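You operate a simulated robot arm through the tools that you are given. There is no shell and no other tool.

The job below is to be done with a simulated robot arm. You get a single attempt, and the scene is never put back.

TASK
Make up both white pegs: a black ring, then a brass nut on top.
Fine: the cracked ring comes off first and goes in the small black tray.
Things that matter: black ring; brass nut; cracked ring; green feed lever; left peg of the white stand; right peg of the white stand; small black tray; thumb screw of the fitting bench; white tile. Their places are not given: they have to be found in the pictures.

It is judged by the outcome, as a careful person would: the job done as asked, and still so three seconds after it is handed in. It fails if anything else is knocked over, pushed out of place, dropped, spilled or broken.

THE ROBOT
A 6-joint arm with a fingered hand, fixed in place. Base frame: the origin is on the floor under the middle of its stand, x ahead of it, y to its left, z up; the work surface is at about z = 860. Lengths are in mm, angles in rad, forces in N, time in s.
With the tool pointing down near the work surface it reaches from about 320 to 940 mm from the base axis. Its first joint turns from -2.897 to 2.897 rad. Payload 5 kg.
Tool frame: the origin (TCP) lies between the finger pads and is the grasp point; the fingertips stand 37 mm ahead of it; z points along the fingers, y is the line along which they close. The gripper opens to 124 mm; its body begins 43 mm behind the TCP. The gripper is a hand of 3 fingers: y runs from the thumb to the fingers, the wrist lies at [-21, -125, -215] in the tool frame, and closing takes about 1.5 s.
Orientation is that of the tool frame in the base frame, as a unit quaternion [x, y, z, w]. With the fingers straight down and the wrist toward the robot, the tool's x, y and z point along [0, 1, 0], [1, 0, 0] and [0, 0, -1] of the base frame.

THE INTERFACE
- The arm moves only by the tool send_rows. Its argument "deltas" is a list of rows, each an object (a shift or turn left out is 0, a gripper value left out holds the last) with "xyz": the shift along the tool's x, y, z in mm, a list of three; "angular": the turn, a rotation vector about the tool's x, y, z in rad, a list of three. In form: [{"xyz": [dx, dy, dz], "angular": [ax, ay, az]}, ...]. A call has 1 to 20 rows; each row shifts and turns the commanded pose from where the row before left it, along the tool's axes as they then stand. "hand" is the closure in counts, from 0 (fully open) to 255 (shut), set as the call begins (left out, the last holds). A row lasts 0.2 s, in which the tool goes at most 50 mm and 0.15 rad; a call with a longer step from one row to the next is refused whole, and so is a gripper value outside its range. A pose out of reach is approached as far as the arm can. The call stops where the force on the tool passes 40 N (or 10 N more than at its start, if that is more) or the arm is blocked; 0.2 s more then pass. The fingers move at their own pace (about 72 mm/s each) and stop on an object; they squeeze with about 26 N. The grip force told is the motor's: it shows also when the fingers shut on nothing. Time passes only in rows, and 0.2 s behind the last, so rows that do not move let the fingers close. The reply holds the time, the measured pose of the TCP, the force on the tool along the base axes, the opening and the grip force, in the units named above and with some noise, with the torque about the TCP (base axes, N m) and any sound that the robot's microphone picked up.
- Cameras (640 x 400 px; columns grow to the right, rows downward): "scene" is fixed at [49.7, -499.7, 1588.3]; the picture's right is [0.70, -0.71, 0.00], its down [-0.30, -0.30, -0.91] and it looks along [0.64, 0.64, -0.42] (base axes); focal length 331 px, centre (320, 200). "wrist" rides on the gripper at [72, -104, -154] in the tool frame; the picture's right is [-0.83, 0.26, -0.49], its down [-0.51, -0.72, 0.47] and it looks along [-0.23, 0.64, 0.73] (tool axes); focal length 243 px, centre (320, 200).
- camera(camera): a new picture of that camera. No time passes.
- finger_targets(index, middle, thumb_bend, thumb_turn): sets how far each is bent, from 0 (flat) to 1 (curled in); at 0.3 the hand is open as for a grip, at 0.7 the pads meet at the TCP. One left out holds its place. A second passes; each finger stops where it meets its share of the squeeze, and holds until it gets a number again. A gripper value or a shape takes the hand back. It gives what a move gives, with no picture; readings hold the bend of each and the force on the fingers (four entries, about 0 where the hand has none), thumb and palm. thumb_turn goes from beside the hand (0) to across from the fingers (1), as for a grip.
- set_grasp(shape): the hand has 3 fingers and takes this shape, open, in about a second: jaw (thumb against the fingers, like two jaws); tri (thumb and two fingers); tip (a fingertip pinch); poke (one finger out to press); point (the index stretched); flat (the hand flat); cup (the hand cupped); fist (a fist). The gripper value then closes the fingers along that shape, each until it touches; the sizes above hold for jaw. It gives what a move gives, with no picture.
- pixel_to_xyz(camera, pixels): there is no depth. For up to 12 entries [column, row, z] of the newest picture of that camera ("zoom" is the newest enlarged one), the place [x, y] in the base frame at which the ray of that pixel passes the height z, good to about 3 mm. No time passes.
- zoom(camera, box): a new picture of the part [left, top, right, bottom] of that camera's present view, enlarged. No time passes.
- sign_off(): hands the job in; it is judged then, once.

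Unless the task says otherwise, let go and move clear before handing in.

The tools are called after "Request:" as name(argument=value, ...) on one line, values as JSON. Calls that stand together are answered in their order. send_rows: Moves the arm, as the interface text tells. Its arguments: {"type":"object","properties":{"deltas":{"type":"array"},"hand":{"type":"number"}},"required":["deltas"]} The other tools are called the same way: set_grasp (shape) gives the hand a shape; finger_targets (index, middle, thumb_bend, thumb_turn) moves the fingers one by one; camera (camera) takes a picture; pixel_to_xyz (camera, pixels) gives the place at which the rays of pixels pass given heights; zoom (camera, box) takes an enlarged picture of a part of a camera's view; sign_off () hands the job in.

At the start:

```text
time: 0.0
position: [692.2, 272.7, 1179.3]
tool_rot: [0.707, 0.707, -0.001, 0.0]
contact_force: [-0.5, 0.3, 0.1]
torque: [0.02, -0.01, -0.01]
width: 123.6
grip_force: 0.1
shape: jaw
bend: [0.3, 0.3, 0.3, 0.98]
finger forces: [0.0, 0.0, 0.0, 0.0, 0.0, 0.0]
```

scene: 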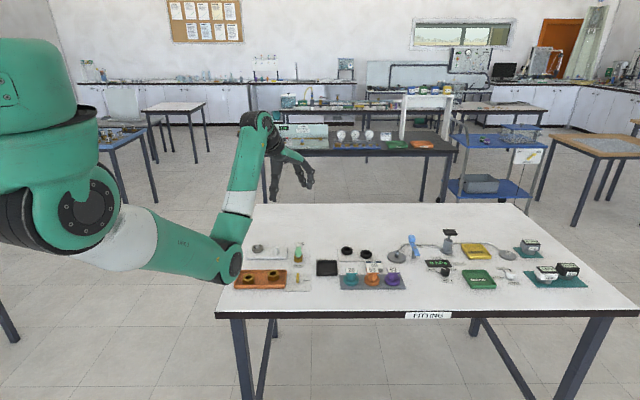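
wrist: 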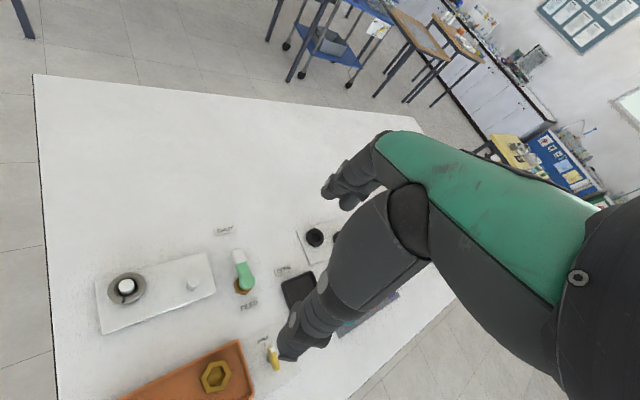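

The scene picture shows a white stand near (265,252), an orange tray with brass nuts near (262,280), a black tray near (327,268) and black rings near (355,252). I'll zoom in on these before moving.

Request:
zoom(camera="scene", box=[220, 225, 320, 300])

Request:
zoom(camera="scene", box=[310, 225, 420, 300])

Request:
zoom(camera="scene", box=[380, 220, 600, 300])

Request:
zoom(camera="wrist", box=[60, 200, 360, 400])

```text
5.33 times, centred on (270, 262) of scene
```

zoom: 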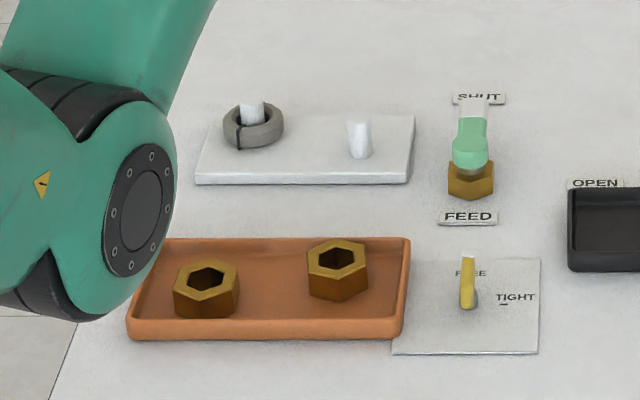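

```text
5.33 times, centred on (365, 262) of scene
```

zoom: 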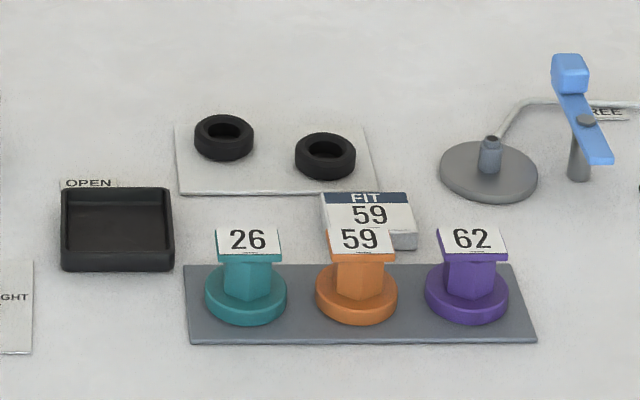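

```text
2.91 times, centred on (490, 260) of scene
```

zoom: 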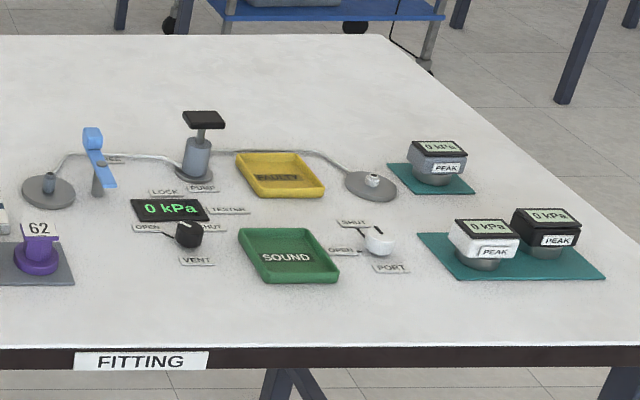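

```text
2.00 times, centred on (210, 300) of wrist
```

zoom: 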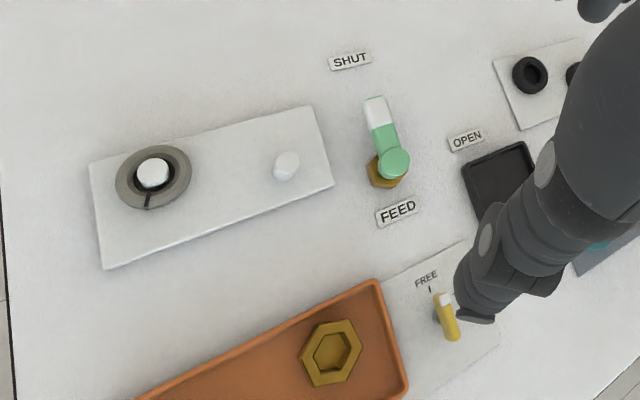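

The zooms show the cracked grey ring on the left peg, a bare right peg, two black rings on a white tile, two brass nuts in the orange tray, and the feed lever and thumb screw close by. Next I'll convert these pixels into places.

Request:
pixel_to_xyz(camera="wrist", pixels=[[126, 286, 900], [126, 286, 880], [203, 283, 900], [203, 283, 870], [215, 376, 880], [314, 238, 870], [314, 238, 880], [245, 290, 880], [257, 280, 900], [96, 280, 870], [218, 255, 870], [226, 293, 870]])

Request:
zoom(camera="scene", box=[230, 235, 310, 295])

```text
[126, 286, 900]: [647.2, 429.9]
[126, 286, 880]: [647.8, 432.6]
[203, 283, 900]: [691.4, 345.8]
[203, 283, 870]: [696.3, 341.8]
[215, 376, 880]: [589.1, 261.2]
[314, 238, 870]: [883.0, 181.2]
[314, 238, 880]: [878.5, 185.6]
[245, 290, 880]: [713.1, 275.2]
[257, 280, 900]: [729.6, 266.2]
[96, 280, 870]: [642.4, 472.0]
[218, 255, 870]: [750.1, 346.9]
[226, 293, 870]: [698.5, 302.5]
```

```text
6.67 times, centred on (270, 265) of scene
```

zoom: 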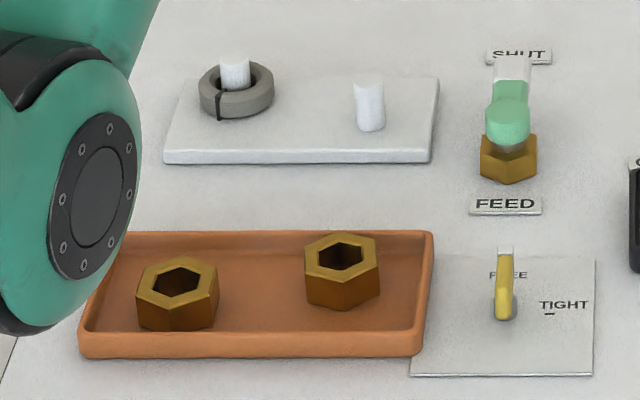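

Request:
pixel_to_xyz(camera="zoom", pixels=[[236, 60, 900], [236, 98, 872], [369, 85, 900], [371, 128, 872], [176, 287, 885], [176, 320, 865], [341, 255, 885], [342, 302, 865], [163, 152, 872], [431, 152, 872], [440, 80, 872], [236, 105, 872]])

Request:
pixel_to_xyz(camera="zoom", pixels=[[78, 340, 875], [420, 340, 875], [433, 232, 875], [508, 160, 875], [508, 98, 915], [503, 310, 870], [505, 248, 890], [410, 375, 862], [593, 375, 862], [595, 260, 862], [508, 55, 925], [508, 140, 900]])

```text
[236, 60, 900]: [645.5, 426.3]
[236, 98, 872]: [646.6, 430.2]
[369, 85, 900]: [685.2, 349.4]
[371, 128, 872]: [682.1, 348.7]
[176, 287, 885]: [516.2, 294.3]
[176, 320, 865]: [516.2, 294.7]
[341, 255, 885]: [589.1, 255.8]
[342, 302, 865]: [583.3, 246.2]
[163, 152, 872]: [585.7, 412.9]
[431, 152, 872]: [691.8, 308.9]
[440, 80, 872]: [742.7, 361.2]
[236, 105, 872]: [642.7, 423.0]
```

```text
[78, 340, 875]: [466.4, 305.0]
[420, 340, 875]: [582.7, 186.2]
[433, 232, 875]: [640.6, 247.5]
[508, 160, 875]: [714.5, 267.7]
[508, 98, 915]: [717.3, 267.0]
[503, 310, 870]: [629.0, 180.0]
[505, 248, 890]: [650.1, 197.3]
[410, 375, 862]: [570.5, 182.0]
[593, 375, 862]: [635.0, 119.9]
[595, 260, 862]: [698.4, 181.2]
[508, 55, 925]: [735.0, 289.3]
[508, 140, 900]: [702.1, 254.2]
```

Layout so far: left peg about (646,430), right peg about (684,348), nuts about (516,294) and (588,256), with the stand and tray turned roughly 45° to the base axes. Next I'll zoom on the hand, and on the black tray and tile, for geometry.

Request:
zoom(camera="scene", box=[220, 100, 340, 210])

Request:
zoom(camera="scene", box=[305, 235, 385, 295])

Request:
pixel_to_xyz(camera="scene", pixels=[[347, 250, 870], [366, 253, 870]])

```text
3.64 times, centred on (280, 155) of scene
```

zoom: 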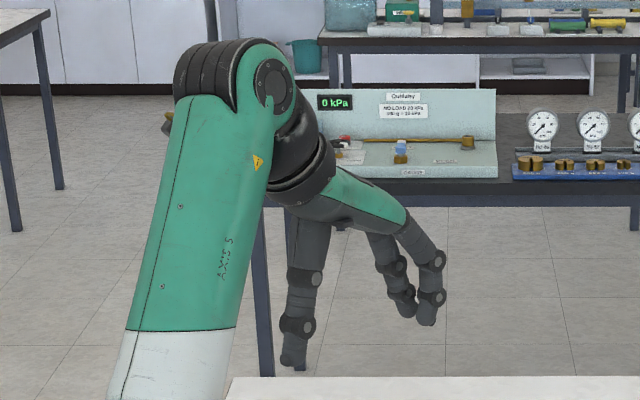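

```text
6.67 times, centred on (345, 265) of scene
```

zoom: 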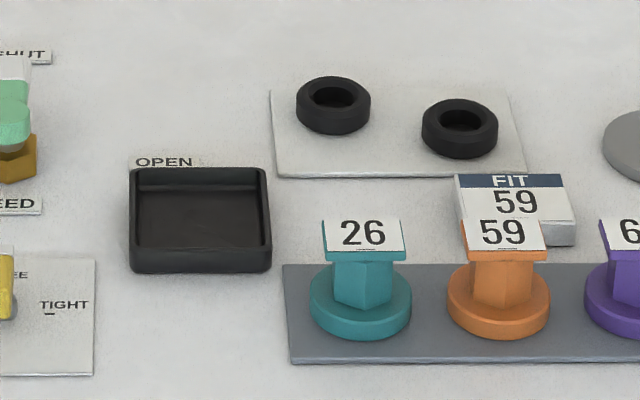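

```text
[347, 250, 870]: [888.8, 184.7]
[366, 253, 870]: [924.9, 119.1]
```

Request:
pixel_to_xyz(camera="zoom", pixels=[[128, 258, 862], [270, 262, 862], [268, 172, 880], [130, 172, 880], [200, 220, 865], [334, 95, 878], [334, 112, 865], [459, 122, 878], [459, 138, 865], [276, 172, 862], [524, 172, 862], [270, 92, 862]])

Request:
pixel_to_xyz(camera="zoom", pixels=[[360, 315, 880], [362, 235, 930], [500, 315, 880], [502, 235, 930], [465, 235, 862], [575, 240, 862], [458, 178, 880], [288, 362, 862], [284, 266, 862], [508, 92, 862]])

```text
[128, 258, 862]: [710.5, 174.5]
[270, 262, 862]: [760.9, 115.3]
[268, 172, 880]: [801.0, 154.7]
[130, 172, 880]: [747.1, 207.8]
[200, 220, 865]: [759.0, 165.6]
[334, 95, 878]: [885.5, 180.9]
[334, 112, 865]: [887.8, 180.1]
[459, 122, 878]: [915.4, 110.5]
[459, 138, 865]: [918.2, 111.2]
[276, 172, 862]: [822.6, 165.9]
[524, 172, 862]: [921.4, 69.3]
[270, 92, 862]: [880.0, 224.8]
```

```text
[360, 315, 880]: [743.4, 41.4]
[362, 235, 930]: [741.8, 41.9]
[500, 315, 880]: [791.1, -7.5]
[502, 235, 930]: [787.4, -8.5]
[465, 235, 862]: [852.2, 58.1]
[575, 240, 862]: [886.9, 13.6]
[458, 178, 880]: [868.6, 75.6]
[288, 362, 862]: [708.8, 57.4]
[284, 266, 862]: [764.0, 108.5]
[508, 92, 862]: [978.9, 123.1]
```

Black tray is centred near (757,163), the black rings near (886,181) and (917,111), and a FIT block stands close to the second ring. Before moving I'll learn the fingertip geometry, starting by partly closing the hand in free air.

Request:
send_rows(deltas=[{"xyz": [0, 0, 0]}, {"xyz": [0, 0, 0]}, {"xyz": [0, 0, 0]}, {"xyz": [0, 0, 0]}, {"xyz": [0, 0, 0]}, {"xyz": [0, 0, 0]}, {"xyz": [0, 0, 0]}], hand=150)

Request:
zoom(camera="scene", box=[250, 130, 330, 190])

Request:
camera(camera="wrist")

```text
time: 1.6
position: [693.1, 272.9, 1180.0]
tool_rot: [0.707, 0.707, 0.0, 0.0]
contact_force: [-0.3, -0.3, 0.0]
torque: [0.0, 0.01, -0.01]
width: 51.7
grip_force: 0.2
shape: jaw
bend: [0.74, 0.49, 0.72, 1.0]
finger forces: [0.0, 0.1, 0.0, 0.1, 0.0, 0.1]
```

```text
6.67 times, centred on (290, 160) of scene
```

zoom: 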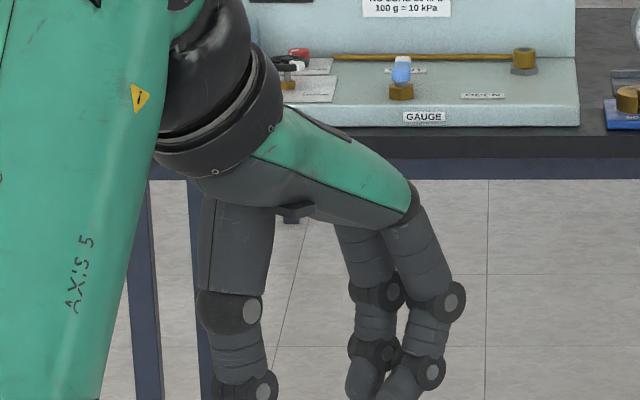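

```text
taken
```

wrist: 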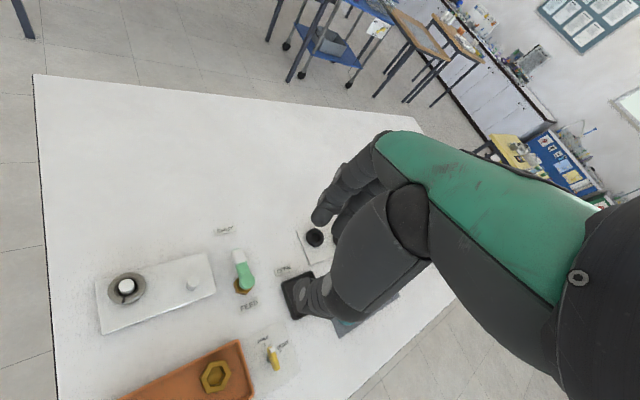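

The hand is at 51.7 mm, but the index reads 0.74 and the middle 0.49, so it may still be settling. I'll wait briefly, then look again with a slightly lower zoom.

Request:
send_rows(deltas=[{"xyz": [0, 0, 0]}, {"xyz": [0, 0, 0]}, {"xyz": [0, 0, 0]}])

Request:
zoom(camera="scene", box=[260, 150, 320, 200])

```text
time: 2.4
position: [692.8, 271.5, 1179.1]
tool_rot: [0.707, 0.707, -0.001, 0.001]
contact_force: [0.4, 0.5, -0.2]
torque: [-0.02, 0.01, -0.03]
width: 51.8
grip_force: 0.1
shape: jaw
bend: [0.74, 0.49, 0.72, 1.0]
finger forces: [0.0, 0.0, 0.1, 0.0, 0.0, 0.1]
```

```text
8.00 times, centred on (290, 175) of scene
```

zoom: 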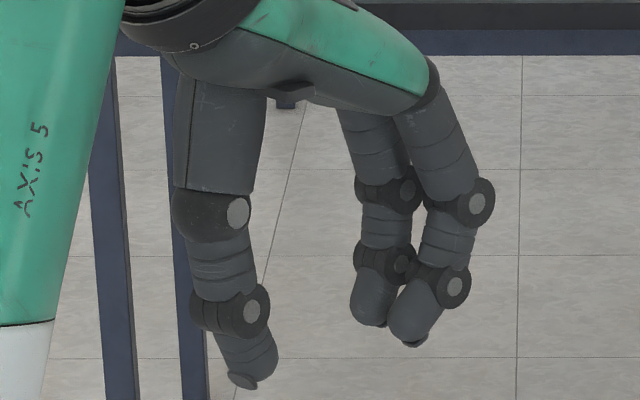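

Request:
pixel_to_xyz(camera="zoom", pixels=[[243, 386, 1150], [243, 386, 1142], [243, 386, 1130], [415, 345, 1150], [415, 345, 1142], [415, 345, 1130], [380, 325, 1150], [380, 325, 1142], [380, 325, 1130]])

```text
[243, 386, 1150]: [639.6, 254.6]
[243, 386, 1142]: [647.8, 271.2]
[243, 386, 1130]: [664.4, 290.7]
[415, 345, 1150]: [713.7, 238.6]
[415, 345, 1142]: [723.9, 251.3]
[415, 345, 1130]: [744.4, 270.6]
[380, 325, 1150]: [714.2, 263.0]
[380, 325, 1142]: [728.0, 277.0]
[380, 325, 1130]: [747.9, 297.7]
```

In jaw the tips sit at roughly z=1142, about 37 mm below the TCP, as stated. I'll look at the "tri" shape for comparison, since it may centre round parts better.

Request:
set_grasp(shape="tri")

Request:
send_rows(deltas=[{"xyz": [0, 0, 0]}, {"xyz": [0, 0, 0]}, {"xyz": [0, 0, 0]}, {"xyz": [0, 0, 0]}, {"xyz": [0, 0, 0]}, {"xyz": [0, 0, 0]}, {"xyz": [0, 0, 0]}], hand=150)

Request:
zoom(camera="scene", box=[260, 150, 320, 200])

Request:
camera(camera="wrist")

```text
time: 3.3
position: [692.5, 272.9, 1179.1]
tool_rot: [0.707, 0.708, 0.0, 0.001]
contact_force: [0.3, 0.9, 0.2]
torque: [0.02, -0.01, -0.01]
width: 123.7
grip_force: 0.1
shape: tri
bend: [0.3, 0.3, 0.3, 0.98]
finger forces: [0.1, 0.0, 0.0, 0.0, 0.1, 0.1]
```

```text
time: 4.9
position: [693.1, 272.2, 1178.4]
tool_rot: [0.706, 0.708, 0.0, 0.0]
contact_force: [1.4, -0.5, 0.0]
torque: [-0.05, -0.03, -0.04]
width: 51.8
grip_force: 0.0
shape: tri
bend: [0.74, 0.49, 0.72, 1.0]
finger forces: [0.0, 0.0, 0.0, 0.0, 0.1, 0.1]
```

```text
8.00 times, centred on (290, 175) of scene
```

zoom: 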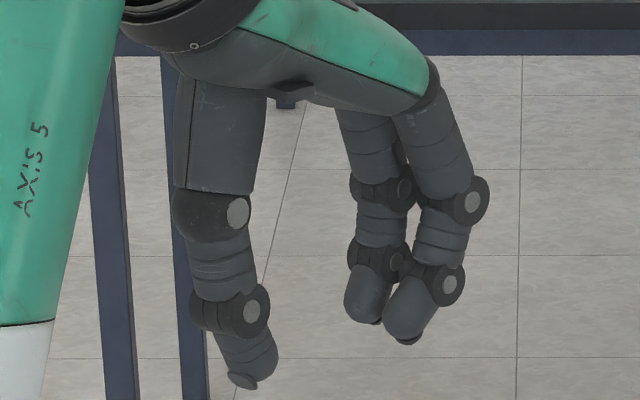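

```text
taken
```

wrist: 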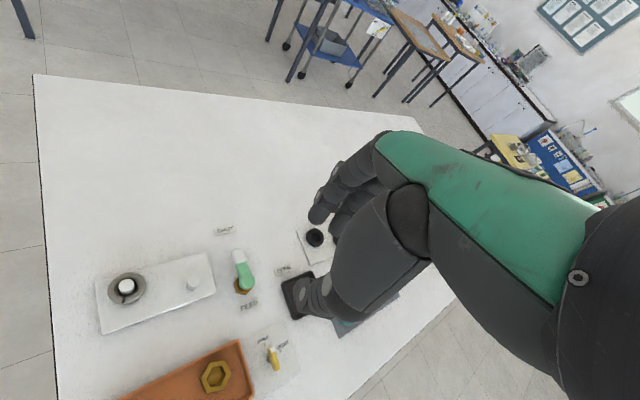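

"tri" behaves almost the same as jaw, so I'll use jaw. Next I'll open the hand and move above the left peg at a safe height, turned about 33.6° so the fingers close along the stand's short side.

Request:
set_grasp(shape="jaw")

Request:
send_rows(deltas=[{"xyz": [31.6, -9.2, 20]}, {"xyz": [31.6, -9.2, 20]}, {"xyz": [31.6, -9.2, 20]}, {"xyz": [31.6, -9.2, 20]}, {"xyz": [31.6, -9.2, 20]}, {"angular": [0, 0, -0.1466]}, {"angular": [0, 0, -0.1466]}, {"angular": [0, 0, -0.1466]}, {"angular": [0, 0, -0.1466]}, {"xyz": [0, 0, 0]}], hand=0)

Request:
camera(camera="wrist")

Request:
camera(camera="scene")

```text
time: 5.8
position: [692.9, 271.6, 1180.0]
tool_rot: [0.706, 0.708, -0.001, 0.001]
contact_force: [0.1, 0.2, -0.5]
torque: [0.0, 0.01, 0.01]
width: 123.5
grip_force: 0.0
shape: jaw
bend: [0.3, 0.3, 0.3, 0.98]
finger forces: [0.1, 0.1, 0.1, 0.1, 0.0, 0.0]
```

```text
time: 8.0
position: [646.0, 430.4, 1078.3]
tool_rot: [0.47, 0.883, -0.001, 0.001]
contact_force: [0.4, 0.6, -0.1]
torque: [-0.01, 0.01, 0.01]
width: 123.5
grip_force: 0.1
shape: jaw
bend: [0.3, 0.3, 0.3, 0.97]
finger forces: [0.0, 0.1, 0.0, 0.0, 0.1, 0.0]
```

```text
taken
```

wrist: 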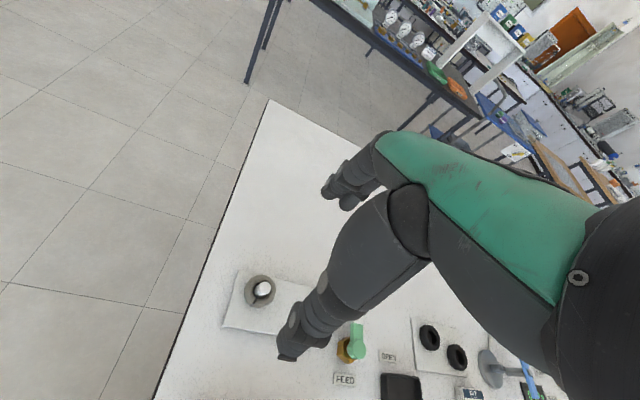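

```text
taken
```

scene: 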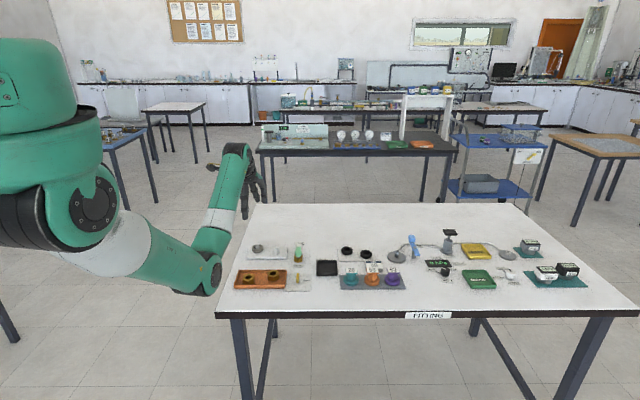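

The ring sits at about (260,290) in the wrist picture, near where the TCP axis should project. I'll zoom in to refine the peg and ring centre.

Request:
zoom(camera="wrist", box=[210, 250, 310, 350])

```text
4.00 times, centred on (260, 300) of wrist
```

zoom: 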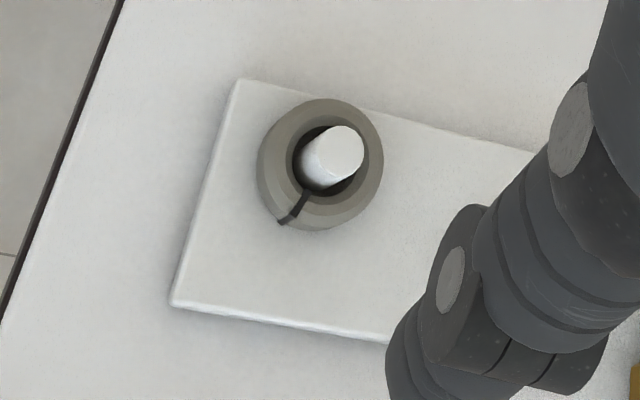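

Request:
pixel_to_xyz(camera="zoom", pixels=[[343, 148, 905], [343, 148, 900], [343, 148, 895], [320, 163, 885], [322, 160, 888], [320, 166, 872], [235, 82, 872], [172, 305, 872], [258, 165, 880], [383, 165, 880], [320, 98, 880], [318, 230, 880]])

```text
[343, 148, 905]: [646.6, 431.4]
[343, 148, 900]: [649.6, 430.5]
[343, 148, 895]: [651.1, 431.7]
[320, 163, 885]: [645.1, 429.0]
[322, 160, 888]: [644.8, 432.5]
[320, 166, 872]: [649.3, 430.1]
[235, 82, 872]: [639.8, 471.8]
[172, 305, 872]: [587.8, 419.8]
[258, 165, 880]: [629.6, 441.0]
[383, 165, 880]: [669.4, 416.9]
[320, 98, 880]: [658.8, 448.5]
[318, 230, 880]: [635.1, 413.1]
```

The ring and peg centre comes out around (647.5,430.5) and the ring is about 44 mm across. I'll first measure fingertip reach with a gentle touch on a clear patch of table near (790,390), hand partly closed.

Request:
send_rows(deltas=[{"xyz": [-28.25, 24.5, 0]}, {"xyz": [-28.25, 24.5, 0]}, {"xyz": [-28.25, 24.5, 0]}, {"xyz": [-28.25, 24.5, 0]}, {"xyz": [0, 0, 38]}, {"xyz": [0, 0, 38]}, {"xyz": [0, 0, 38]}, {"xyz": [0, 0, 36]}, {"xyz": [0, 0, 0]}], hand=150)

Request:
camera(camera="wrist")

Request:
zoom(camera="scene", box=[240, 190, 360, 290])

```text
time: 10.0
position: [790.2, 389.6, 928.5]
tool_rot: [0.472, 0.882, -0.001, 0.0]
contact_force: [-0.3, 0.1, -0.4]
torque: [0.0, -0.01, 0.01]
width: 51.5
grip_force: 0.1
shape: jaw
bend: [0.74, 0.49, 0.72, 1.0]
finger forces: [0.1, 0.1, 0.0, 0.0, 0.0, 0.1]
```

```text
taken
```

wrist: 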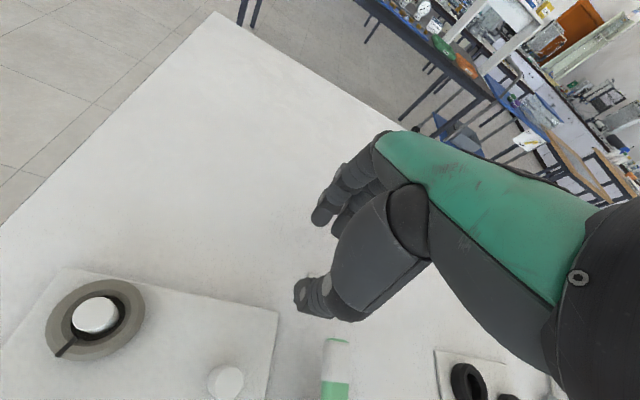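

```text
4.00 times, centred on (300, 240) of scene
```

zoom: 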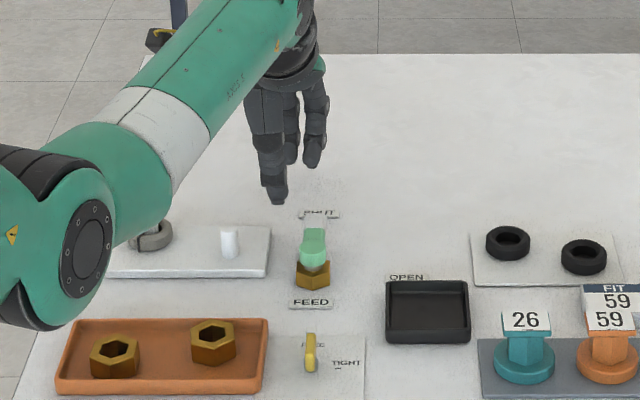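

The patch under the fingers is clear. I'll descend slowly in 3 mm steps until light contact.

Request:
send_rows(deltas=[{"xyz": [0, 0, 3]}, {"xyz": [0, 0, 3]}, {"xyz": [0, 0, 3]}, {"xyz": [0, 0, 3]}, {"xyz": [0, 0, 3]}, {"xyz": [0, 0, 2]}, {"xyz": [0, 0, 2]}, {"xyz": [0, 0, 2]}, {"xyz": [0, 0, 2]}, {"xyz": [0, 0, 2]}, {"xyz": [0, 0, 2]}, {"xyz": [0, 0, 2]}, {"xyz": [0, 0, 2]}, {"xyz": [0, 0, 2]}, {"xyz": [0, 0, 2]}])

```text
time: 13.2
position: [791.9, 392.3, 898.5]
tool_rot: [0.473, 0.881, 0.003, 0.001]
contact_force: [-1.7, -0.3, 20.3]
torque: [-0.37, 0.8, -0.02]
width: 52.6
grip_force: 0.0
shape: jaw
bend: [0.74, 0.49, 0.72, 1.0]
finger forces: [0.9, 0.1, 0.0, 0.0, 19.3, 0.1]
```

Contact came at TCP z≈898.5, so the thumb tip is about 38 mm ahead of the TCP, with the thumb touching first. Next I'll raise, return over the left peg and pre-open the hand to about 76 mm.

Request:
send_rows(deltas=[{"xyz": [0, 0, -30]}, {"xyz": [0, 0, -50]}, {"xyz": [0, 0, -50]}, {"xyz": [28.25, -24.1, 0]}, {"xyz": [28.25, -24.1, 0]}, {"xyz": [28.25, -24.1, 0]}, {"xyz": [28.25, -24.0, 0]}, {"xyz": [0, 0, 0]}, {"xyz": [0, 0, 0]}], hand=100)

Request:
camera(camera="wrist")

Request:
zoom(camera="wrist", box=[210, 230, 330, 330])

```text
time: 15.2
position: [645.4, 433.6, 1024.8]
tool_rot: [0.472, 0.882, 0.0, 0.001]
contact_force: [-0.2, -0.1, -0.9]
torque: [-0.01, 0.04, 0.01]
width: 75.0
grip_force: 0.0
shape: jaw
bend: [0.73, 0.41, 0.64, 1.0]
finger forces: [0.1, 0.0, 0.1, 0.0, 0.0, 0.0]
```

```text
taken
```

wrist: 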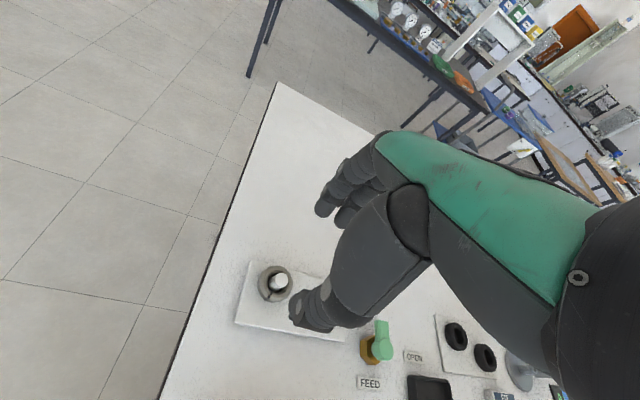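

```text
4.00 times, centred on (270, 280) of wrist
```

zoom: 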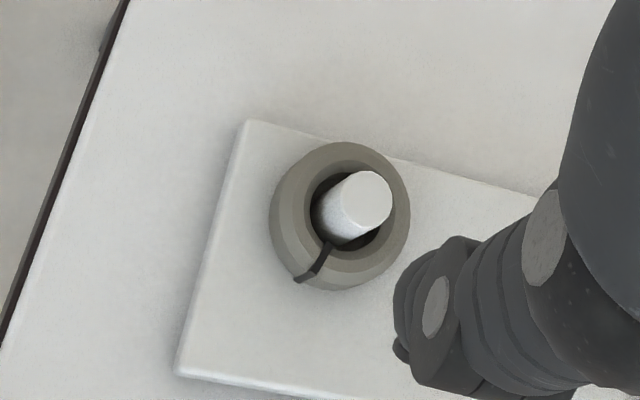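

Request:
pixel_to_xyz(camera="zoom", pixels=[[366, 198, 905], [366, 198, 900], [340, 216, 880], [340, 216, 885], [340, 218, 875], [268, 215, 880], [410, 212, 880], [343, 140, 880], [337, 291, 880], [345, 238, 873], [246, 120, 872], [176, 370, 872]])

Request:
send_rows(deltas=[{"xyz": [0, 0, 0]}, {"xyz": [0, 0, 0]}])

```text
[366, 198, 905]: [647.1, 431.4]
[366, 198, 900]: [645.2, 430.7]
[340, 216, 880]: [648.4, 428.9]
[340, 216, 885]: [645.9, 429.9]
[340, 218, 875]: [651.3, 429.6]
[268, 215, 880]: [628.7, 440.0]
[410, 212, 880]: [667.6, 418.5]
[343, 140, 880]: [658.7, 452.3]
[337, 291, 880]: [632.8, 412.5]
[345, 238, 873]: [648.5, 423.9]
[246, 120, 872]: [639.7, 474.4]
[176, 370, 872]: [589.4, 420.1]
```

```text
time: 15.8
position: [645.9, 433.9, 1024.7]
tool_rot: [0.472, 0.882, 0.0, 0.001]
contact_force: [-0.3, -0.6, -0.8]
torque: [0.03, 0.0, -0.04]
width: 74.9
grip_force: 0.0
shape: jaw
bend: [0.73, 0.41, 0.64, 1.0]
finger forces: [0.0, 0.0, 0.0, 0.0, 0.1, 0.1]
```

Ring and peg centre is consistently about (647,430.3), while the TCP reads (645.7,433.7). I'll zoom on the fingertips in the wrist view to see where the pads really are.

Request:
zoom(camera="wrist", box=[270, 160, 400, 340])

Request:
zoom(camera="scene", box=[220, 195, 300, 265])

```text
2.22 times, centred on (335, 250) of wrist
```

zoom: 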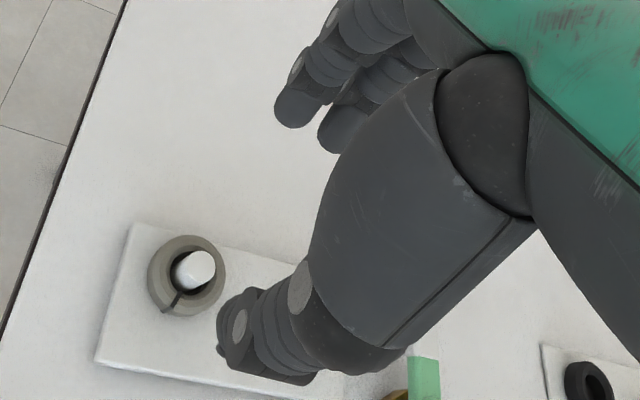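

```text
5.71 times, centred on (260, 230) of scene
```

zoom: 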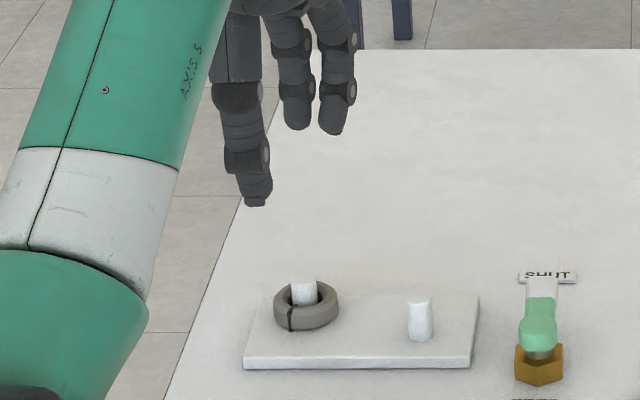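

Request:
pixel_to_xyz(camera="zoom", pixels=[[256, 203, 987], [256, 203, 990], [297, 128, 987], [297, 128, 995], [332, 133, 987], [332, 133, 995], [303, 280, 903], [303, 300, 890]])

```text
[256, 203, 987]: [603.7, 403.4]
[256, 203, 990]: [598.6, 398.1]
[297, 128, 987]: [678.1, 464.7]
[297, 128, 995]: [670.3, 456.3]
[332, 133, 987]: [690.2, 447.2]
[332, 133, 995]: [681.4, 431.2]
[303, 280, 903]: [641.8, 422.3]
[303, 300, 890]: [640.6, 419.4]
```

The tips straddle the TCP roughly symmetrically, with the thumb at tool y≈-52 and the fingers at about +45, and the finger pair sits slightly to -x. I'll make a small centring shift, then descend around the ring, slowly at the end.

Request:
send_rows(deltas=[{"xyz": [-1.0, -0.8, 0]}, {"xyz": [0, 0, 30]}, {"xyz": [0, 0, 30]}, {"xyz": [0, 0, 30]}, {"xyz": [0, 0, 3]}, {"xyz": [0, 0, 3]}, {"xyz": [0, 0, 2]}, {"xyz": [0, 0, 2]}, {"xyz": [0, 0, 0]}])

Request:
camera(camera="wrist")

Request:
zoom(camera="wrist", box=[250, 170, 370, 330])

Request:
zoom(camera="scene", box=[230, 215, 300, 270])

```text
time: 17.8
position: [646.7, 429.1, 924.0]
tool_rot: [0.472, 0.882, -0.001, 0.0]
contact_force: [-0.4, 0.0, -1.2]
torque: [-0.02, 0.02, -0.01]
width: 75.0
grip_force: 0.1
shape: jaw
bend: [0.73, 0.41, 0.64, 1.0]
finger forces: [0.1, 0.0, 0.0, 0.0, 0.0, 0.1]
```

```text
taken
```

wrist: 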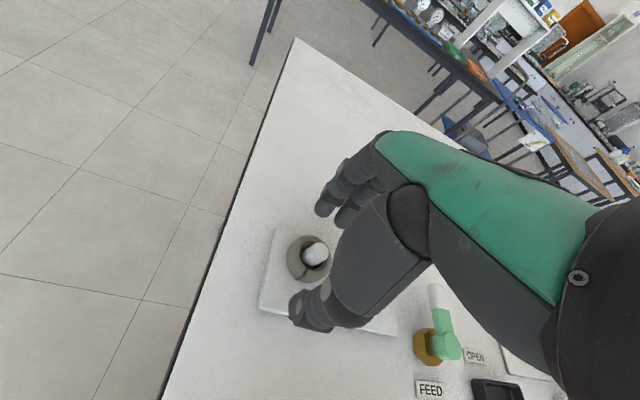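

```text
2.50 times, centred on (310, 250) of wrist
```

zoom: 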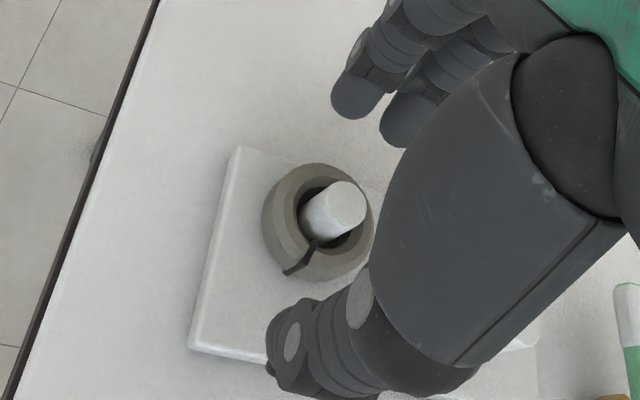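

```text
7.27 times, centred on (265, 242) of scene
```

zoom: 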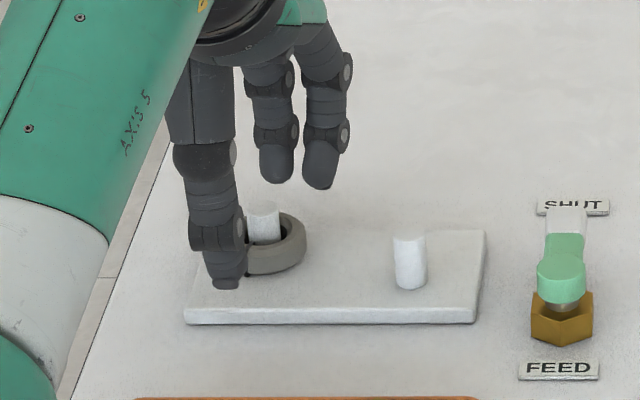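

The hand is well placed around the ring: TCP at (646.7,429.1), peg at about (647,430). I'll lower another 10 mm in small steps and check the forces.

Request:
send_rows(deltas=[{"xyz": [0, 0, 2]}, {"xyz": [0, 0, 2]}, {"xyz": [0, 0, 2]}, {"xyz": [0, 0, 2]}, {"xyz": [0, 0, 1]}, {"xyz": [0, 0, 0]}])

Request:
zoom(camera="scene", box=[235, 225, 285, 265])

```text
time: 19.2
position: [647.5, 430.4, 913.8]
tool_rot: [0.472, 0.881, 0.0, 0.001]
contact_force: [0.3, -0.5, 0.4]
torque: [0.01, 0.02, 0.01]
width: 75.1
grip_force: 0.0
shape: jaw
bend: [0.73, 0.41, 0.64, 1.0]
finger forces: [0.1, 0.1, 0.0, 0.0, 0.1, 0.0]
```

```text
10.00 times, centred on (260, 245) of scene
```

zoom: 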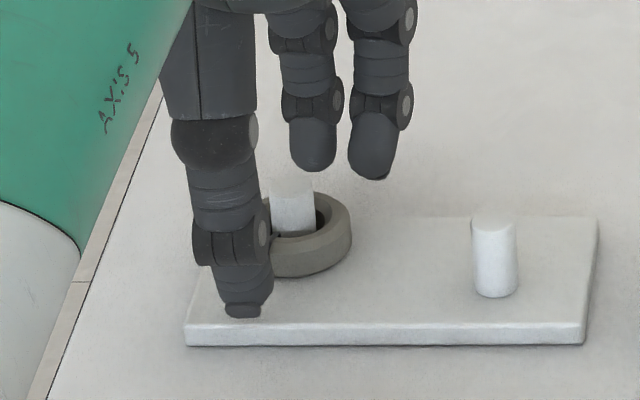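

No contact yet; tips are near z≈876 and the stand top looks to be around 868–870. I'll go 4 mm lower in 1 mm steps.

Request:
send_rows(deltas=[{"xyz": [0, 0, 1]}, {"xyz": [0, 0, 1]}, {"xyz": [0, 0, 1]}, {"xyz": [0, 0, 1]}, {"xyz": [0, 0, 0]}])

```text
time: 20.4
position: [648.3, 430.4, 910.6]
tool_rot: [0.471, 0.882, -0.001, 0.001]
contact_force: [-0.2, 0.1, 0.2]
torque: [0.03, 0.02, -0.03]
width: 74.9
grip_force: 0.1
shape: jaw
bend: [0.73, 0.41, 0.64, 1.0]
finger forces: [0.0, 0.0, 0.0, 0.1, 0.1, 0.0]
```

Still no contact at TCP z≈910.6. I'll close in stages to see which side touches first.

Request:
send_rows(deltas=[{"xyz": [0, 0, 0]}, {"xyz": [0, 0, 0]}, {"xyz": [0, 0, 0]}, {"xyz": [0, 0, 0]}], hand=145)

Request:
zoom(camera="wrist", box=[250, 170, 370, 330])

Request:
zoom(camera="scene", box=[235, 225, 285, 265])

```text
time: 21.4
position: [648.5, 429.6, 910.5]
tool_rot: [0.472, 0.882, 0.0, 0.001]
contact_force: [0.0, 0.8, -0.5]
torque: [0.0, 0.02, 0.01]
width: 53.8
grip_force: 0.0
shape: jaw
bend: [0.74, 0.48, 0.71, 1.0]
finger forces: [0.0, 0.1, 0.1, 0.1, 0.0, 0.0]
```

```text
2.50 times, centred on (310, 250) of wrist
```

zoom: 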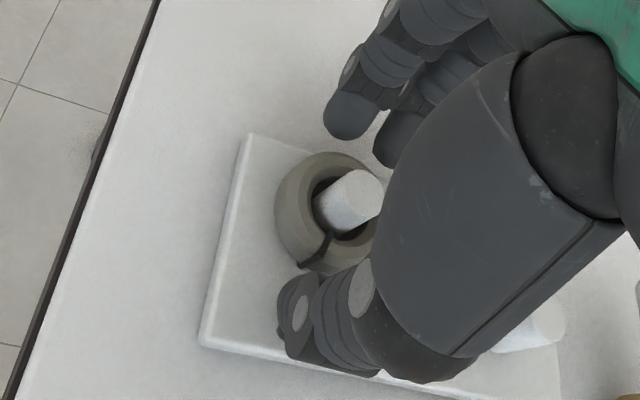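

```text
10.00 times, centred on (260, 245) of scene
```

zoom: 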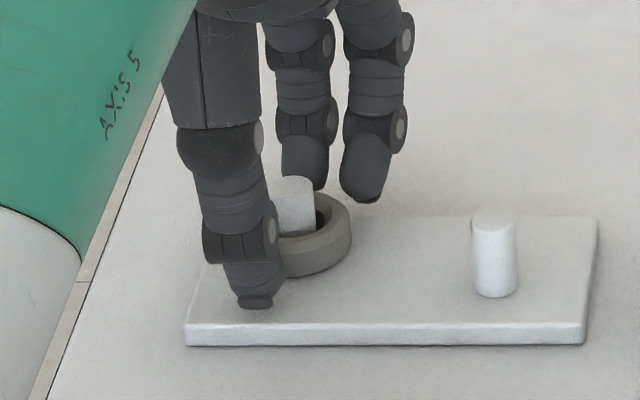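

Still not touching at 53.8 mm. I'll keep closing in stages.

Request:
send_rows(deltas=[{"xyz": [0, 0, 0]}, {"xyz": [0, 0, 0]}, {"xyz": [0, 0, 0]}], hand=165)

Request:
zoom(camera="wrist", box=[250, 170, 370, 330])

```text
time: 22.2
position: [647.6, 430.7, 910.8]
tool_rot: [0.472, 0.882, -0.001, 0.001]
contact_force: [-0.3, 0.0, 0.5]
torque: [0.0, 0.0, 0.04]
width: 44.5
grip_force: 0.1
shape: jaw
bend: [0.74, 0.51, 0.73, 1.0]
finger forces: [0.1, 0.0, 0.0, 0.0, 0.2, 0.0]
```

```text
2.50 times, centred on (310, 250) of wrist
```

zoom: 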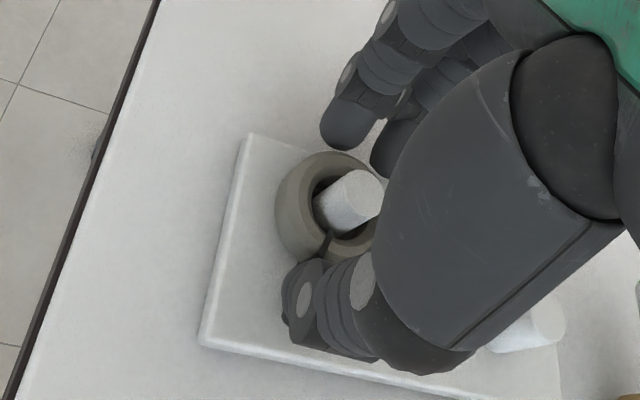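

Request:
send_rows(deltas=[{"xyz": [0, 0, 0]}, {"xyz": [0, 0, 0]}, {"xyz": [0, 0, 0]}], hand=180)

Request:
zoom(camera="wrist", box=[250, 170, 370, 330])

Request:
zoom(camera="scene", box=[235, 225, 285, 265])

```text
time: 23.0
position: [648.1, 431.0, 911.2]
tool_rot: [0.472, 0.882, -0.001, 0.002]
contact_force: [0.0, 0.2, 1.0]
torque: [0.02, 0.01, 0.0]
width: 37.8
grip_force: 26.1
shape: jaw
bend: [0.74, 0.56, 0.74, 1.0]
finger forces: [14.4, 8.3, 0.0, 0.1, 21.9, 0.0]
```

```text
2.50 times, centred on (310, 250) of wrist
```

zoom: 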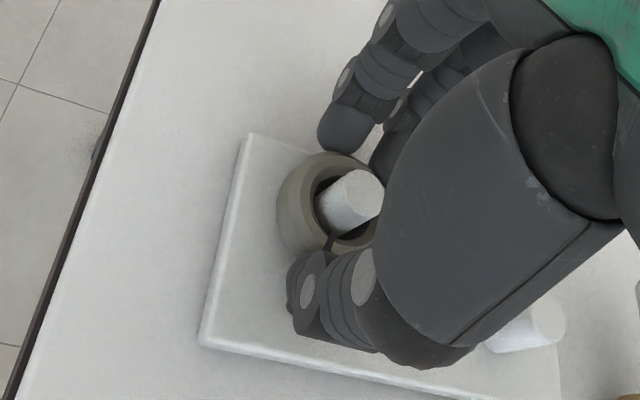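

```text
10.00 times, centred on (260, 245) of scene
```

zoom: 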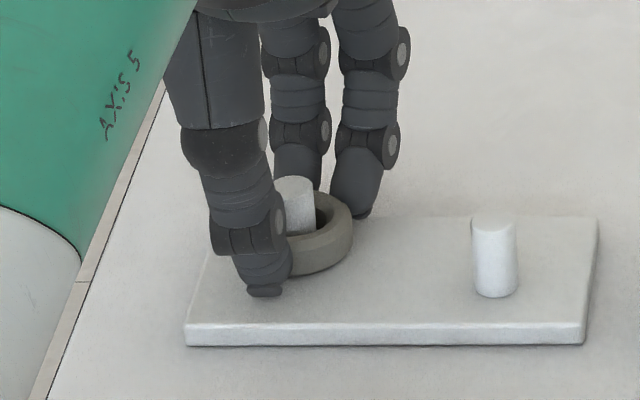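

All three digits now bear on the ring (14.4, 8.3 and 21.9 N), so it is gripped. I'll firm the grip and lift straight up slowly at first.

Request:
send_rows(deltas=[{"xyz": [0, 0, 0]}, {"xyz": [0, 0, 0]}, {"xyz": [0, 0, -3]}, {"xyz": [0, 0, -3]}, {"xyz": [0, 0, -4]}, {"xyz": [0, 0, 0]}], hand=200)

Request:
zoom(camera="scene", box=[235, 225, 285, 265])

```text
time: 24.4
position: [649.8, 429.1, 922.1]
tool_rot: [0.472, 0.882, 0.0, 0.0]
contact_force: [0.2, 0.0, -0.6]
torque: [-0.06, 0.01, 0.01]
width: 37.4
grip_force: 26.2
shape: jaw
bend: [0.74, 0.56, 0.74, 1.0]
finger forces: [14.8, 8.5, 0.1, 0.1, 21.9, 0.1]
```

```text
10.00 times, centred on (260, 245) of scene
```

zoom: 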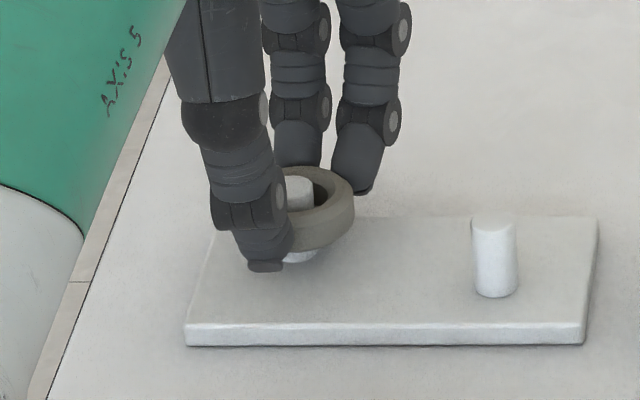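

The ring is coming up level, with about 0.6 N of weight and a steady grip. I'll lift it well clear of the peg, then carry it high over to the black tray.

Request:
send_rows(deltas=[{"xyz": [0, 0, -10]}, {"xyz": [0, 0, -20]}, {"xyz": [0, 0, -35]}, {"xyz": [0, 0, -40]}, {"xyz": [-40.2, -8.26, 0]}, {"xyz": [-40.2, -8.26, 0]}, {"xyz": [-40.2, -8.26, 0]}, {"xyz": [-40.2, -8.26, 0]}, {"xyz": [-40.2, -8.26, 0]}, {"xyz": [-40.2, -8.26, 0]}, {"xyz": [-40.2, -8.26, 0]}, {"angular": [0, 0, 0.1243]}, {"angular": [0, 0, 0.1243]}, {"angular": [0, 0, 0.1243]}, {"xyz": [0, 0, 0]}])

Request:
camera(camera="wrist")

Request:
zoom(camera="wrist", box=[190, 220, 350, 340])

Request:
camera(camera="scene")

```text
time: 27.6
position: [754.9, 162.7, 1025.8]
tool_rot: [0.627, 0.779, -0.001, 0.0]
contact_force: [-0.8, 0.5, -1.2]
torque: [0.01, -0.02, -0.02]
width: 37.5
grip_force: 26.0
shape: jaw
bend: [0.74, 0.56, 0.74, 1.0]
finger forces: [14.7, 8.5, 0.1, 0.1, 22.0, 0.1]
```

```text
taken
```

wrist: 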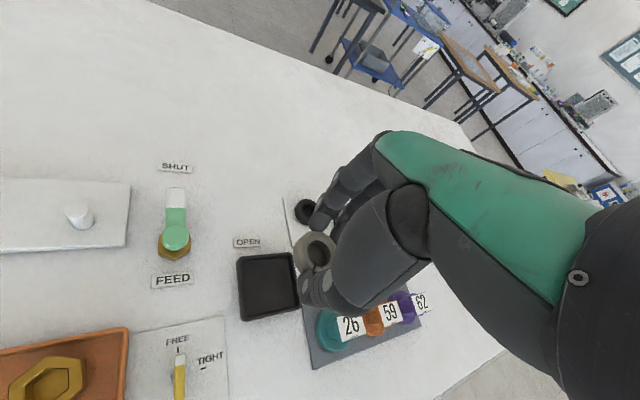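

```text
3.33 times, centred on (270, 280) of wrist
```

zoom: 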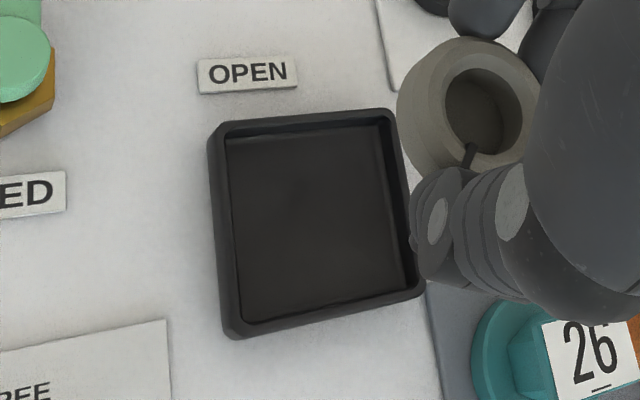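

```text
taken
```

scene: 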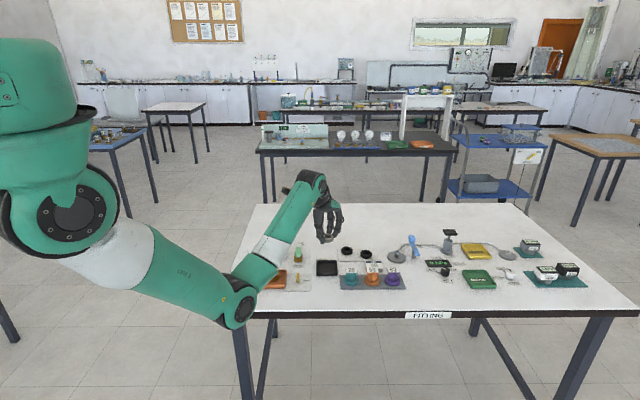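

The tray is clearly visible at zoom (220–420, 110–335) and the ring is held above and to its right. I'll convert the tray corners and ring position.

Request:
pixel_to_xyz(camera="zoom", pixels=[[215, 127, 878], [390, 110, 878], [423, 292, 878], [235, 333, 878], [228, 138, 878], [382, 122, 878], [405, 283, 864], [240, 318, 864], [322, 215, 864], [322, 215, 878], [470, 100, 985], [470, 100, 995]])

```text
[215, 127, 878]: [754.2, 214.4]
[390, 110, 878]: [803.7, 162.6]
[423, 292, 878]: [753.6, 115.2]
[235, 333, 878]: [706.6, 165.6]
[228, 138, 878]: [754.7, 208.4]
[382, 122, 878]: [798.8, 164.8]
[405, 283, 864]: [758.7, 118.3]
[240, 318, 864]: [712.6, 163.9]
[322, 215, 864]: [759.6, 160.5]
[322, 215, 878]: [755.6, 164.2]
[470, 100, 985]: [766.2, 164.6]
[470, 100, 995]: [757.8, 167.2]
```

The tray is about 70 mm square, centred near (754.6,164.5), and the held ring is right over it. The fingers won't fit below the rim, so I'll lower until the tips are just above it.

Request:
send_rows(deltas=[{"xyz": [1.5, 0, 25]}, {"xyz": [0, 0, 25]}, {"xyz": [0, 0, 25]}, {"xyz": [0, 0, 20]}, {"xyz": [0, 0, 5]}, {"xyz": [0, 0, 0]}])

Request:
zoom(camera="scene", box=[295, 225, 355, 285])

Request:
zoom(camera="wrist", box=[230, 200, 370, 320])

```text
time: 29.0
position: [754.7, 165.8, 925.7]
tool_rot: [0.628, 0.779, 0.0, 0.0]
contact_force: [-0.5, 0.1, -0.2]
torque: [0.0, -0.06, -0.01]
width: 37.1
grip_force: 26.2
shape: jaw
bend: [0.74, 0.56, 0.74, 1.0]
finger forces: [14.7, 8.6, 0.1, 0.0, 22.1, 0.0]
```

```text
6.67 times, centred on (325, 255) of scene
```

zoom: 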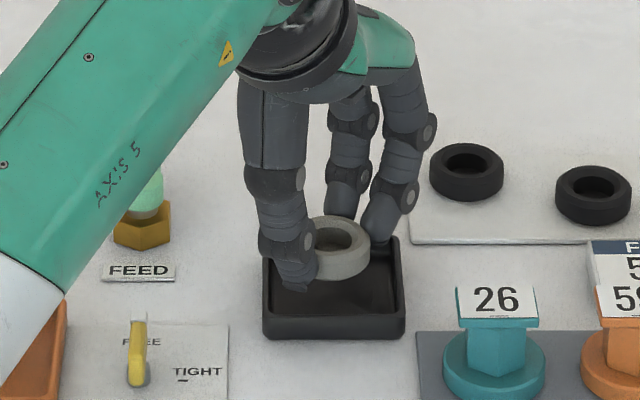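

```text
3.33 times, centred on (300, 260) of wrist
```

zoom: 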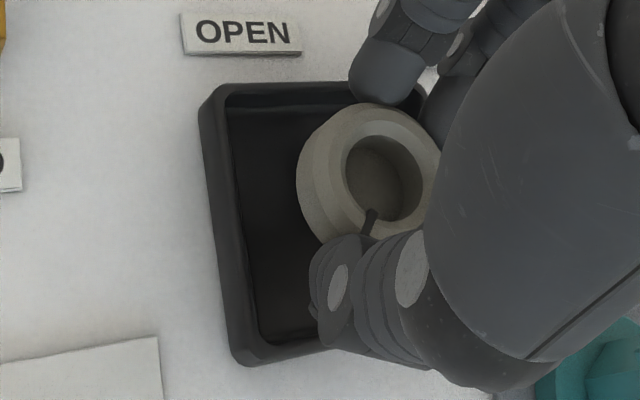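

Request:
pixel_to_xyz(camera="zoom", pixels=[[385, 165, 898], [382, 170, 895], [368, 185, 885], [212, 92, 876], [240, 358, 876], [297, 175, 890], [340, 105, 892]])

Request:
pixel_to_xyz(camera="zoom", pixels=[[212, 92, 878], [240, 358, 878], [212, 92, 872], [240, 358, 872], [385, 165, 898], [385, 165, 900]])

```text
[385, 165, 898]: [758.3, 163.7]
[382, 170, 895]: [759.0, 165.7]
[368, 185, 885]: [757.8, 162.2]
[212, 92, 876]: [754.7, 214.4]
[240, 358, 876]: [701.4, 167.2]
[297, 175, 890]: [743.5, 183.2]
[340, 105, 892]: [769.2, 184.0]
```

```text
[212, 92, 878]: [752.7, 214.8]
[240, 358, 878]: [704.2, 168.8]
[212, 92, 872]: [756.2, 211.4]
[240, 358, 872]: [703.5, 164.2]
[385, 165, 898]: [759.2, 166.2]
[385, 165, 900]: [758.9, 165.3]
```

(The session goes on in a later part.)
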